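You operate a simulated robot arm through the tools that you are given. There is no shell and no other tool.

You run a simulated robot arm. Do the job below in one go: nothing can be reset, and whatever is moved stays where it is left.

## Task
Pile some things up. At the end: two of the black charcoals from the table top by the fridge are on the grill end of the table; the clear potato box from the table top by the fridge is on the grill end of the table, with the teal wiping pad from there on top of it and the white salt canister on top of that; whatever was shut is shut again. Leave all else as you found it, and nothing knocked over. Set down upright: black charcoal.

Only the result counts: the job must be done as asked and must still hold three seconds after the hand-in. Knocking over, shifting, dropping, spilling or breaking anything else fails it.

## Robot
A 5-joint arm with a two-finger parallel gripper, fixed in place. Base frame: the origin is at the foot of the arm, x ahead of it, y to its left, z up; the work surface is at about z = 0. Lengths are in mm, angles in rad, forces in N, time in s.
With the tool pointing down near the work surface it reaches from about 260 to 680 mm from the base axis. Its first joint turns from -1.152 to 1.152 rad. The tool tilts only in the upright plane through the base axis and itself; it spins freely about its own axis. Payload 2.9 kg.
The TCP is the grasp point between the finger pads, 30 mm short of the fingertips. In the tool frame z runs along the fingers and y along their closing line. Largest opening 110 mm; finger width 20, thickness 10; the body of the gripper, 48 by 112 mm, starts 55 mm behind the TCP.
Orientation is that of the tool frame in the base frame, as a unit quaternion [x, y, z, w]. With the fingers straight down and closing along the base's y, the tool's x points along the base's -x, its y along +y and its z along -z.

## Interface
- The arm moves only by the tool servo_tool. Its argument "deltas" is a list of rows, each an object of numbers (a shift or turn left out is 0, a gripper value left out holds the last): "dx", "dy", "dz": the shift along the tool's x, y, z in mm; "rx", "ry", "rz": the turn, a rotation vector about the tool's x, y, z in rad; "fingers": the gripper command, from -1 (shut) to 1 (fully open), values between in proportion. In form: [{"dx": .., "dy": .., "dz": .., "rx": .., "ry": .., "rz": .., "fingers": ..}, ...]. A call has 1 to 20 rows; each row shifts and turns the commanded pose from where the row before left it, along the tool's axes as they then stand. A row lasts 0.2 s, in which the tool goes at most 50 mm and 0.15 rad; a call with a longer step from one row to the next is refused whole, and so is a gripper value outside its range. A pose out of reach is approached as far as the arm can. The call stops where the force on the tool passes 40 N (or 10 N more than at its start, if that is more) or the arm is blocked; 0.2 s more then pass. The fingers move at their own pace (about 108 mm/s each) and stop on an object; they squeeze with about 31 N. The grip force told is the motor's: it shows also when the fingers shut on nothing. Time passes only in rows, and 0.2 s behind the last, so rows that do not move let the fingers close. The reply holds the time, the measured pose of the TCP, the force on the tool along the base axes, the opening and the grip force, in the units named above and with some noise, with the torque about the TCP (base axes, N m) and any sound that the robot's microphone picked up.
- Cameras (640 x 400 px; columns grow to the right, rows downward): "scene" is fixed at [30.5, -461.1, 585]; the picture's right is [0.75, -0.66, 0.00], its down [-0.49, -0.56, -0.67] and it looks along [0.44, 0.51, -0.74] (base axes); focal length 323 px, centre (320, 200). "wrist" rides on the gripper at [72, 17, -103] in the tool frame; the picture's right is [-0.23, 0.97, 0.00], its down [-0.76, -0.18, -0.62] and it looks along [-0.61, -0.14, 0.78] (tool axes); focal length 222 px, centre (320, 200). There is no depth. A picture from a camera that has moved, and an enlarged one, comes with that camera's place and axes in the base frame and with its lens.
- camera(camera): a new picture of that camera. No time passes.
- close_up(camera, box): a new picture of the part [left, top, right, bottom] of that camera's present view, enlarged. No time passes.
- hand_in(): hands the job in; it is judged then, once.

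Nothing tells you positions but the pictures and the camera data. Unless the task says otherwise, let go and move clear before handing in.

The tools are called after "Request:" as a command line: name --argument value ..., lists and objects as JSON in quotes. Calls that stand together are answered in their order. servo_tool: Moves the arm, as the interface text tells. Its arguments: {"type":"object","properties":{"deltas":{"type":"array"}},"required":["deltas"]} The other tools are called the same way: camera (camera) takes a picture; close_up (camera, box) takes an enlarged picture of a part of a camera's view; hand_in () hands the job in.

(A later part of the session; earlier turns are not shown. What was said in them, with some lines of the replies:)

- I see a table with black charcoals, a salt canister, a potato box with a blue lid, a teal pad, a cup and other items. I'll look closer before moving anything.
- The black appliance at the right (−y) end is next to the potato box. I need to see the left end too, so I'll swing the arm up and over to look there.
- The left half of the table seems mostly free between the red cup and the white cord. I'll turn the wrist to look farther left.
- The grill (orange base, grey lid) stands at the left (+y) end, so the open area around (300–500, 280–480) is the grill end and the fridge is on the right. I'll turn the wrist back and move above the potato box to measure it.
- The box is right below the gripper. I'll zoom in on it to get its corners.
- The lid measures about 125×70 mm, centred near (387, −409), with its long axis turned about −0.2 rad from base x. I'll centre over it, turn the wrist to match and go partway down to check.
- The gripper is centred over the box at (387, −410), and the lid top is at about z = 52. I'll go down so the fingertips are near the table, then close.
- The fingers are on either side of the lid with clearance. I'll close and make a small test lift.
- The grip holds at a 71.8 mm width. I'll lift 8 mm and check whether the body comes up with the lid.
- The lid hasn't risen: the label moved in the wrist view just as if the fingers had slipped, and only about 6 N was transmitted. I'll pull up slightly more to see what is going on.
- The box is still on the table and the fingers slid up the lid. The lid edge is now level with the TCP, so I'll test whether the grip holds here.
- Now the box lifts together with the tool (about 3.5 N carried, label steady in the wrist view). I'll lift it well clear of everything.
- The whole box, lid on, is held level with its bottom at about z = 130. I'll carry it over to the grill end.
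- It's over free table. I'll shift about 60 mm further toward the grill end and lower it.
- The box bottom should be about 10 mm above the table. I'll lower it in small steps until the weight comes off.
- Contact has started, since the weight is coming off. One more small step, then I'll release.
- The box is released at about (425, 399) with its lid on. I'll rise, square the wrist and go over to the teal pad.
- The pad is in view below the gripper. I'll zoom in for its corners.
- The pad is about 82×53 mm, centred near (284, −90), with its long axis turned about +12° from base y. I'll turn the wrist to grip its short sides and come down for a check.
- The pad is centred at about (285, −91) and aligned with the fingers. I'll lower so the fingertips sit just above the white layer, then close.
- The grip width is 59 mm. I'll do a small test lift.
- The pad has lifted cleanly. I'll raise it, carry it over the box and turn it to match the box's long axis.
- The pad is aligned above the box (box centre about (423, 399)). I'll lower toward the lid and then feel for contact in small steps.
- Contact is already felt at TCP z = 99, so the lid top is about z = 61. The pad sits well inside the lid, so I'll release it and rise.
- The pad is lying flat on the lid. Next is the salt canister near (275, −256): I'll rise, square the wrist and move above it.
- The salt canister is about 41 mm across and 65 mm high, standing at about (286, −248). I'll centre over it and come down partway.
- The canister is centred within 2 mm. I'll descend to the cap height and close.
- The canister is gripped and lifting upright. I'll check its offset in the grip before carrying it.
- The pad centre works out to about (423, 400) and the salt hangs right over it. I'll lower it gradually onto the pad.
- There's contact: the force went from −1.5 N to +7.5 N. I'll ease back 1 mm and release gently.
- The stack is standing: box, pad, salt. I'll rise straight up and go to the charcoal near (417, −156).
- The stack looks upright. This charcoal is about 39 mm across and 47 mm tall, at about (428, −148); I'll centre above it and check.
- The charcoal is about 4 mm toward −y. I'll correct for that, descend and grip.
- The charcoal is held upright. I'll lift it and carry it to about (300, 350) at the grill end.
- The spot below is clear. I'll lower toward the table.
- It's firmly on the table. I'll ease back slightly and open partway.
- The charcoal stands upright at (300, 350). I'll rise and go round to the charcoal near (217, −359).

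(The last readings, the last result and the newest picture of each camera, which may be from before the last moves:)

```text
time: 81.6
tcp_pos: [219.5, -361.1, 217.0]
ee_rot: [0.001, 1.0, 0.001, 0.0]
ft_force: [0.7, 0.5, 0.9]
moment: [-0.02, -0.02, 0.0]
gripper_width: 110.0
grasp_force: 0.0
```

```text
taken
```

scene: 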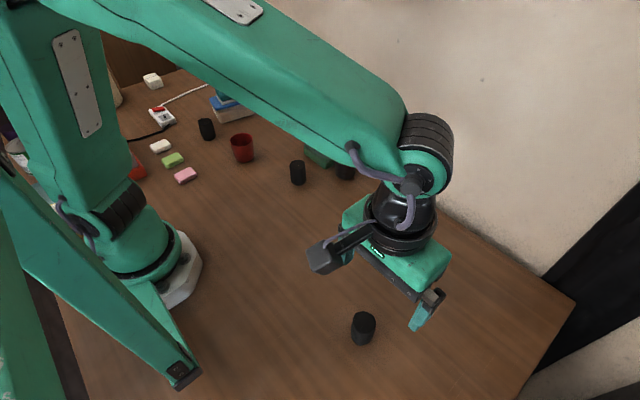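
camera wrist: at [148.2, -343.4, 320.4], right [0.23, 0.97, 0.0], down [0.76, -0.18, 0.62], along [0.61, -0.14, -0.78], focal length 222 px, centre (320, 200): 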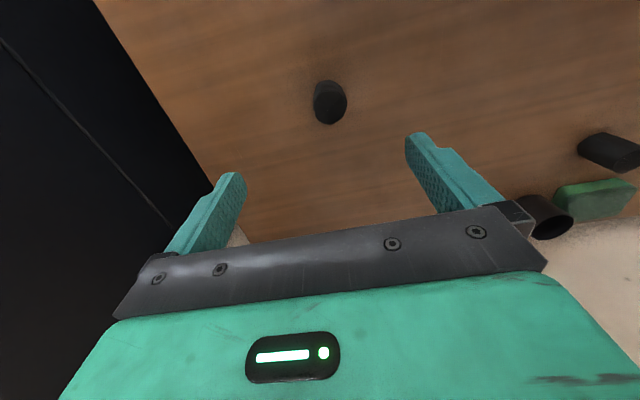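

Request:
close_up --camera "wrist" --box '[270, 60, 390, 150]'

Request:
close_up --camera "scene" --box '[320, 295, 400, 360]'

```text
4.44 times, centred on (330, 105) of wrist
camera zoom: at [148.2, -343.4, 320.4], right [0.23, 0.97, 0.0], down [0.76, -0.18, 0.62], along [0.61, -0.14, -0.78], focal length 987 px, centre (276, 622)
```

zoom: 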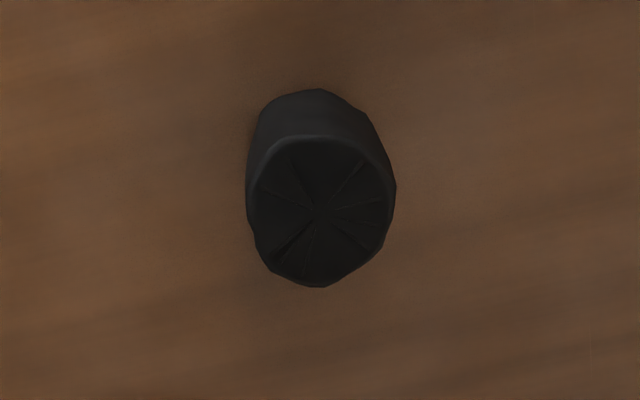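

```text
6.15 times, centred on (360, 328) of scene
camera zoom: at [30.6, -461.1, 585.0], right [0.75, -0.66, 0.0], down [-0.49, -0.56, -0.67], along [0.44, 0.51, -0.74], focal length 1985 px, centre (74, -585)
```

zoom: 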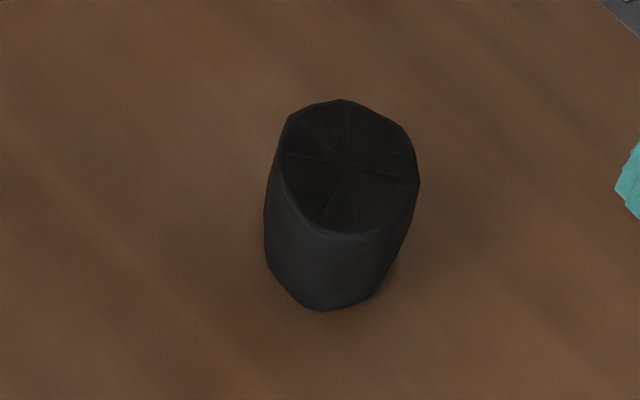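

The second charcoal is at about (226.5, −349). I'll centre above it and check.

Request:
servo_tool --deltas '[{"dx": -5.5, "dy": 12}, {"dz": 45}, {"dz": 50}]'

Request:
close_up --camera "wrist" --box '[220, 60, 420, 220]'

```text
time: 82.4
tcp_pos: [227.0, -347.7, 121.1]
ee_rot: [0.001, 1.0, 0.0, -0.001]
ft_force: [0.9, -0.3, 0.3]
moment: [0.01, 0.02, 0.0]
gripper_width: 109.9
grasp_force: 0.0
```

```text
2.50 times, centred on (320, 140) of wrist
camera zoom: at [155.2, -330.7, 223.9], right [0.23, 0.97, 0.0], down [0.76, -0.18, 0.62], along [0.61, -0.14, -0.78], focal length 555 px, centre (320, 350)
```

zoom: 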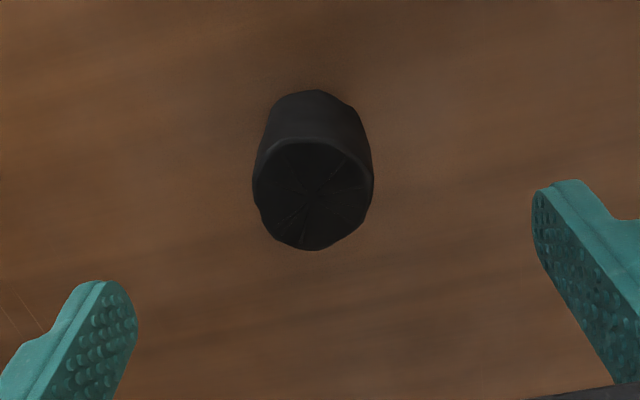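

It's centred within 2 mm. I'll descend and grip.

Request:
servo_tool --deltas '[{"dx": 0.5, "dy": -2, "dz": 25}, {"dz": 30}, {"dz": 29}]'

Request:
servo_tool --deltas '[{"fingers": -0.2}, {"fingers": -0.3}, {"fingers": -1}, {"fingers": -1}, {"fingers": -1}]'

Request:
servo_tool --deltas '[{"dz": -3}, {"dz": -3}]'

Request:
camera --camera "wrist"

Request:
close_up --camera "scene" --box '[300, 240, 440, 360]'

```text
time: 83.2
tcp_pos: [226.8, -350.3, 36.6]
ee_rot: [0.001, 1.0, 0.0, 0.0]
ft_force: [0.6, 0.2, -0.1]
moment: [0.03, -0.02, -0.02]
gripper_width: 110.3
grasp_force: 0.1
```

```text
time: 84.4
tcp_pos: [226.8, -351.2, 37.6]
ee_rot: [0.001, 1.0, -0.001, 0.0]
ft_force: [-0.3, 0.4, -0.9]
moment: [0.03, -0.01, -0.01]
gripper_width: 38.3
grasp_force: 31.2
```

```text
time: 85.0
tcp_pos: [224.1, -348.5, 43.4]
ee_rot: [0.0, 1.0, 0.0, 0.0]
ft_force: [-0.5, 0.2, 0.3]
moment: [0.02, 0.0, 0.01]
gripper_width: 38.2
grasp_force: 31.0
```

```text
taken
camera wrist: at [153.3, -332.7, 146.6], right [0.23, 0.97, 0.0], down [0.76, -0.18, 0.62], along [0.61, -0.14, -0.78], focal length 222 px, centre (320, 200)
```

wrist: 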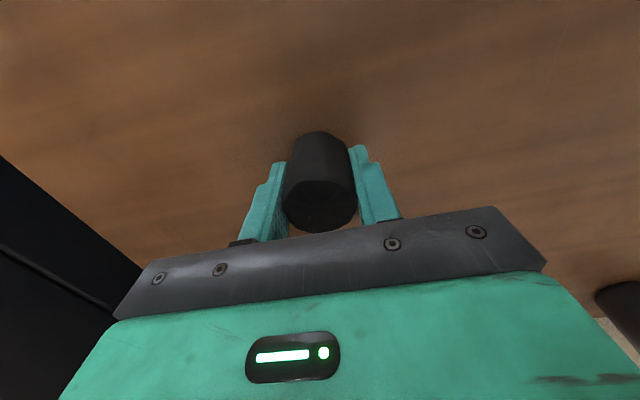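

```text
3.33 times, centred on (370, 300) of scene
camera zoom: at [30.5, -461.1, 585.0], right [0.75, -0.66, 0.0], down [-0.49, -0.56, -0.67], along [0.44, 0.51, -0.74], focal length 1075 px, centre (153, -133)
```

zoom: 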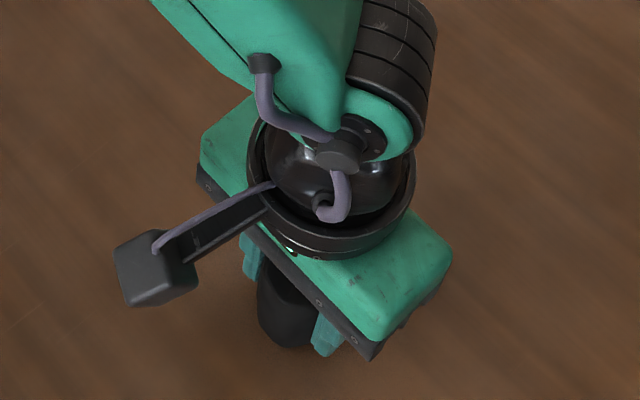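

Request:
servo_tool --deltas '[{"dz": -20}, {"dz": -30}]'

Request:
camera --camera "wrist"

Request:
camera --camera "scene"

```text
time: 85.6
tcp_pos: [226.1, -349.3, 93.0]
ee_rot: [0.001, 1.0, 0.0, 0.0]
ft_force: [0.4, 0.1, -1.0]
moment: [-0.01, -0.01, 0.0]
gripper_width: 38.2
grasp_force: 31.1
```

```text
taken
camera wrist: at [153.4, -332.4, 196.1], right [0.23, 0.97, 0.0], down [0.76, -0.18, 0.62], along [0.61, -0.14, -0.78], focal length 222 px, centre (320, 200)
```

wrist: 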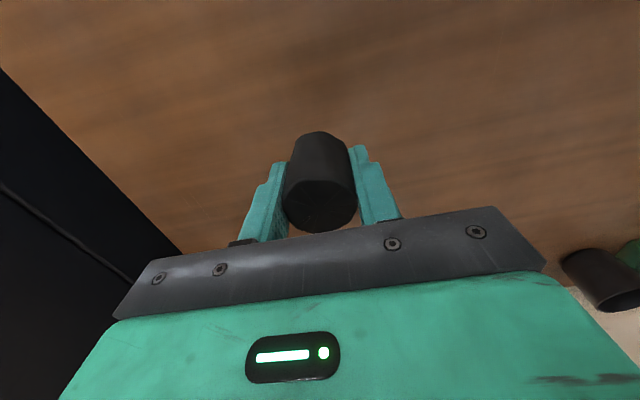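

```text
taken
```

scene: 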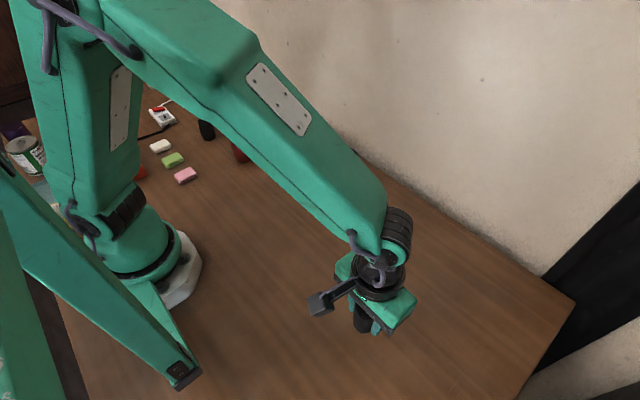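

The second charcoal is held. I'll carry it round the same way to about (300, 440).

Request:
servo_tool --deltas '[{"dz": -40}, {"dz": -45}, {"dz": -37}, {"dx": -14.9, "dy": 35.6}, {"dx": -14.9, "dy": 35.6}, {"dx": -14.9, "dy": 35.6}, {"dx": -14.9, "dy": 35.6}, {"dx": -14.9, "dy": 35.6}, {"dx": -14.9, "dy": 35.6}, {"dx": -14.9, "dy": 35.6}]'

Request:
servo_tool --deltas '[{"dx": 1.2, "dy": 22}, {"dx": 2.5, "dy": 45}, {"dx": 2.5, "dy": 45}, {"dx": 2.5, "dy": 45}, {"dx": 2.5, "dy": 45}, {"dx": 2.5, "dy": 45}, {"dx": 2.5, "dy": 45}, {"dx": 2.5, "dy": 45}, {"dx": 2.5, "dy": 45}, {"dx": 2.5, "dy": 45}, {"dx": 2.5, "dy": 45}, {"dx": 2.5, "dy": 45}, {"dx": 2.5, "dy": 23}]'

Request:
camera --camera "wrist"

Request:
camera --camera "scene"

```text
time: 87.8
tcp_pos: [330.5, -100.7, 215.6]
ee_rot: [0.001, 1.0, 0.0, 0.0]
ft_force: [-0.5, 0.7, -0.2]
moment: [-0.02, -0.05, 0.01]
gripper_width: 38.5
grasp_force: 31.4
```

```text
time: 90.6
tcp_pos: [301.4, 439.1, 215.5]
ee_rot: [0.002, 1.0, 0.0, 0.0]
ft_force: [-0.5, 0.5, -0.8]
moment: [-0.01, 0.0, 0.02]
gripper_width: 38.3
grasp_force: 31.0
```

```text
taken
camera wrist: at [228.5, 457.3, 317.7], right [0.23, 0.97, 0.0], down [0.76, -0.18, 0.62], along [0.61, -0.14, -0.78], focal length 222 px, centre (320, 200)
```

wrist: 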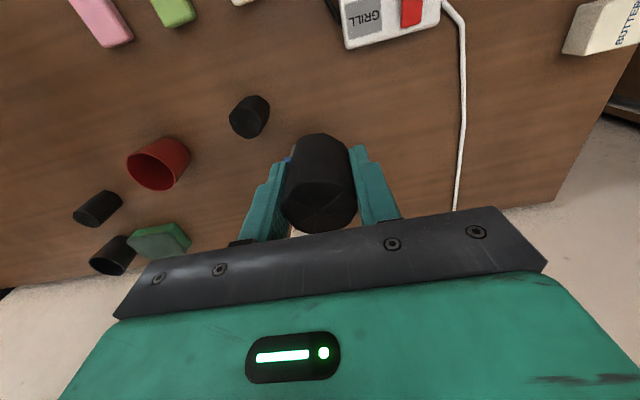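

```text
taken
```

scene: 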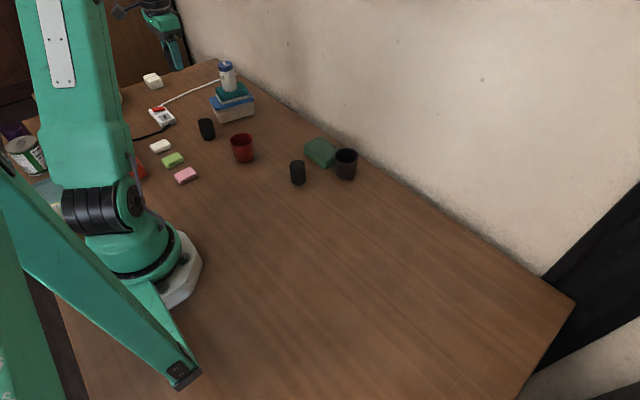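

The spot at (300, 440) is clear. I'll lower slowly to the table.

Request:
servo_tool --deltas '[{"dz": 30}, {"dz": 45}, {"dz": 45}, {"dz": 30}, {"dz": 15}, {"dz": 8}]'

Request:
servo_tool --deltas '[{"dz": 3}]'

Request:
servo_tool --deltas '[{"dz": 1.5}]'

Request:
close_up --camera "scene" --box '[160, 40, 280, 150]'

```text
time: 92.0
tcp_pos: [298.9, 438.6, 41.9]
ee_rot: [0.001, 1.0, 0.0, 0.0]
ft_force: [0.8, -0.3, -0.4]
moment: [0.0, 0.02, -0.01]
gripper_width: 38.6
grasp_force: 30.5
```

```text
time: 92.4
tcp_pos: [299.2, 440.6, 39.8]
ee_rot: [0.001, 1.0, 0.0, 0.0]
ft_force: [0.3, 0.1, -0.9]
moment: [0.0, -0.01, 0.0]
gripper_width: 38.7
grasp_force: 31.0
```

```text
time: 92.8
tcp_pos: [300.5, 438.9, 36.2]
ee_rot: [0.0, 1.0, 0.0, 0.001]
ft_force: [0.2, -0.1, 0.3]
moment: [-0.03, -0.02, -0.01]
gripper_width: 38.7
grasp_force: 31.6
```

```text
3.64 times, centred on (220, 95) of scene
camera zoom: at [30.5, -461.1, 585.0], right [0.75, -0.66, 0.0], down [-0.49, -0.56, -0.67], along [0.44, 0.51, -0.74], focal length 1173 px, centre (684, 582)
```

zoom: 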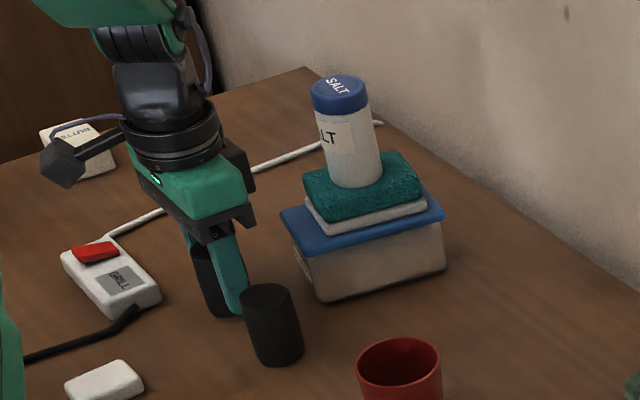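

Request:
servo_tool --deltas '[{"dz": 0.8}]'

```text
time: 93.2
tcp_pos: [300.3, 439.5, 36.9]
ee_rot: [0.001, 1.0, 0.0, 0.0]
ft_force: [-0.1, -3.2, 5.0]
moment: [-0.13, 0.0, 0.02]
gripper_width: 38.4
grasp_force: 30.8
```

The charcoal is on the table (+5 N). I'll release it partway open, staying clear of the other charcoal.

Request:
servo_tool --deltas '[{"fingers": -0.25}, {"fingers": -0.1}, {"fingers": 0.2}, {"fingers": 0.3}, {"fingers": 0.3}]'

Request:
camera --camera "wrist"

Request:
close_up --camera "scene" --box '[160, 40, 280, 150]'

```text
time: 94.4
tcp_pos: [299.8, 439.6, 36.3]
ee_rot: [0.001, 1.0, 0.0, -0.001]
ft_force: [0.4, -0.2, 0.3]
moment: [0.02, 0.01, -0.01]
gripper_width: 71.6
grasp_force: 0.1
```

```text
taken
camera wrist: at [227.6, 456.7, 139.9], right [0.23, 0.97, 0.0], down [0.76, -0.18, 0.62], along [0.61, -0.14, -0.78], focal length 222 px, centre (320, 200)
```

wrist: 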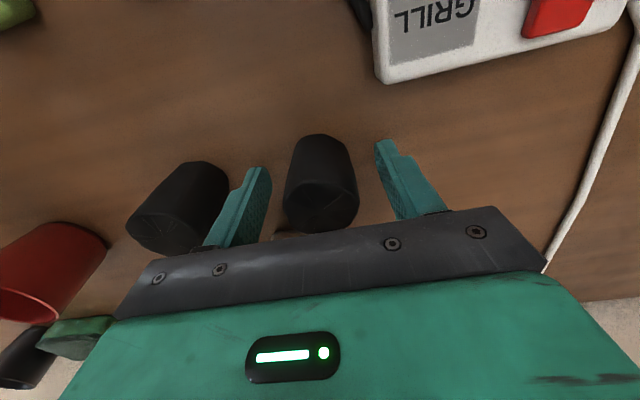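

```text
3.64 times, centred on (220, 95) of scene
camera zoom: at [30.5, -461.1, 585.0], right [0.75, -0.66, 0.0], down [-0.49, -0.56, -0.67], along [0.44, 0.51, -0.74], focal length 1173 px, centre (684, 582)
```

zoom: 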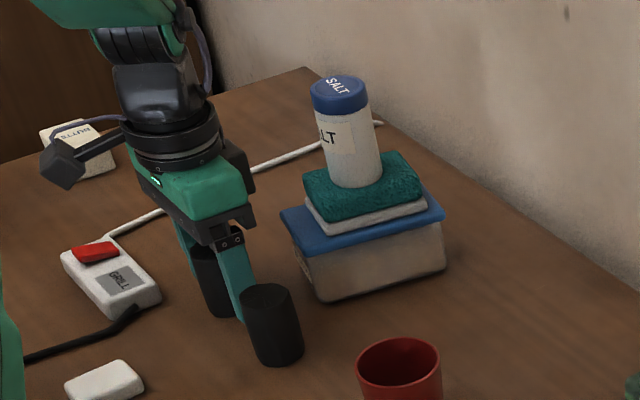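

Released and standing upright. I'll rise straight up and move the arm clear for a final look.

Request:
servo_tool --deltas '[{"dz": -20}, {"dz": -40}, {"dz": -45}, {"dz": -45}, {"dz": -45}, {"dx": -2, "dy": -25}, {"dx": -3, "dy": -45}, {"dx": -3, "dy": -45}, {"dx": -3, "dy": -45}, {"dx": -3, "dy": -45}, {"dx": -3, "dy": -45}, {"dx": -3, "dy": -45}, {"dx": -3, "dy": -45}, {"dx": -3, "dy": -45}, {"dx": -3, "dy": -45}, {"dx": -3, "dy": -45}, {"dx": -3, "dy": -45}, {"dx": -3, "dy": -45}]'

Request:
camera --camera "scene"

Request:
close_up --camera "scene" --box '[160, 40, 280, 150]'

Request:
camera --camera "wrist"

```text
time: 98.2
tcp_pos: [336.1, -125.2, 230.9]
ee_rot: [0.001, 1.0, 0.0, 0.0]
ft_force: [-0.1, 1.0, 0.4]
moment: [0.01, 0.03, -0.01]
gripper_width: 71.4
grasp_force: 0.1
```

```text
taken
```

scene: 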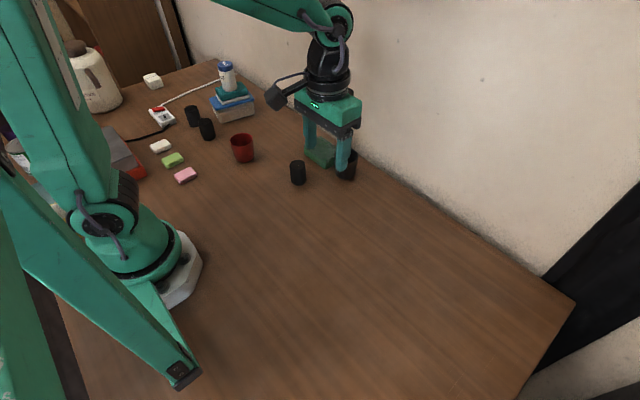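

```text
3.64 times, centred on (220, 95) of scene
camera zoom: at [30.5, -461.1, 585.0], right [0.75, -0.66, 0.0], down [-0.49, -0.56, -0.67], along [0.44, 0.51, -0.74], focal length 1173 px, centre (684, 582)
```

zoom: 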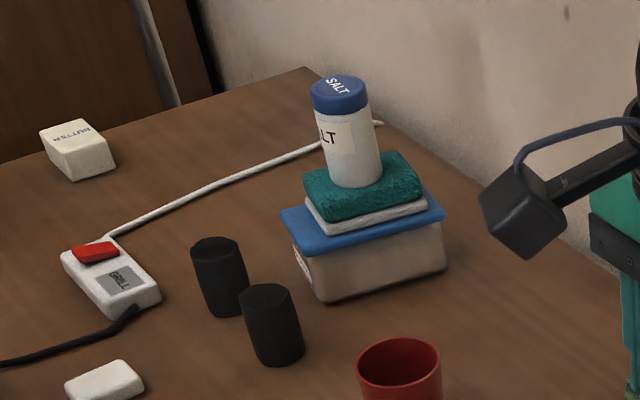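

```text
taken
camera wrist: at [264.3, -108.5, 334.7], right [0.23, 0.97, 0.0], down [0.76, -0.18, 0.62], along [0.61, -0.14, -0.78], focal length 222 px, centre (320, 200)
```

wrist: 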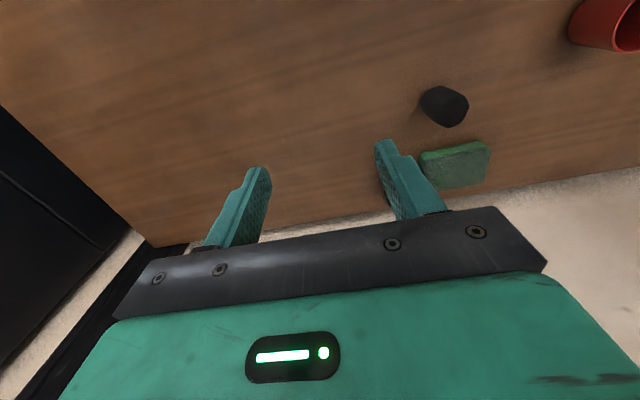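

The box, pad and salt are stacked upright at the grill end, with both charcoals standing beside them. The lid is on, everything else is where it was, and the arm is clear, so I'm handing in.

Request:
hand_in

```text
The job is handed in.
```

The job is handed in. In the last pictures, everything you asked for was in place at the grill end of the table:

- **Stack:** the potato box is on the table with its lid on. The teal wiping pad lies flat on the box, and the salt canister stands upright on the pad.
- **Charcoals:** the two nearest the fridge now stand upright beside the stack. The third is where it was.
- **Everything else:** in those pictures nothing else had moved or tipped over. I opened nothing, so the box and the grill are still shut.

On the first lift of the potato box, the fingers slipped up the lid while the box stayed on the table. The next lift held, and the lid stayed on throughout.

I took "grill end" to be the end with the grill and the switch marked GRILL. The stack and charcoals sit in the open space in front of them.
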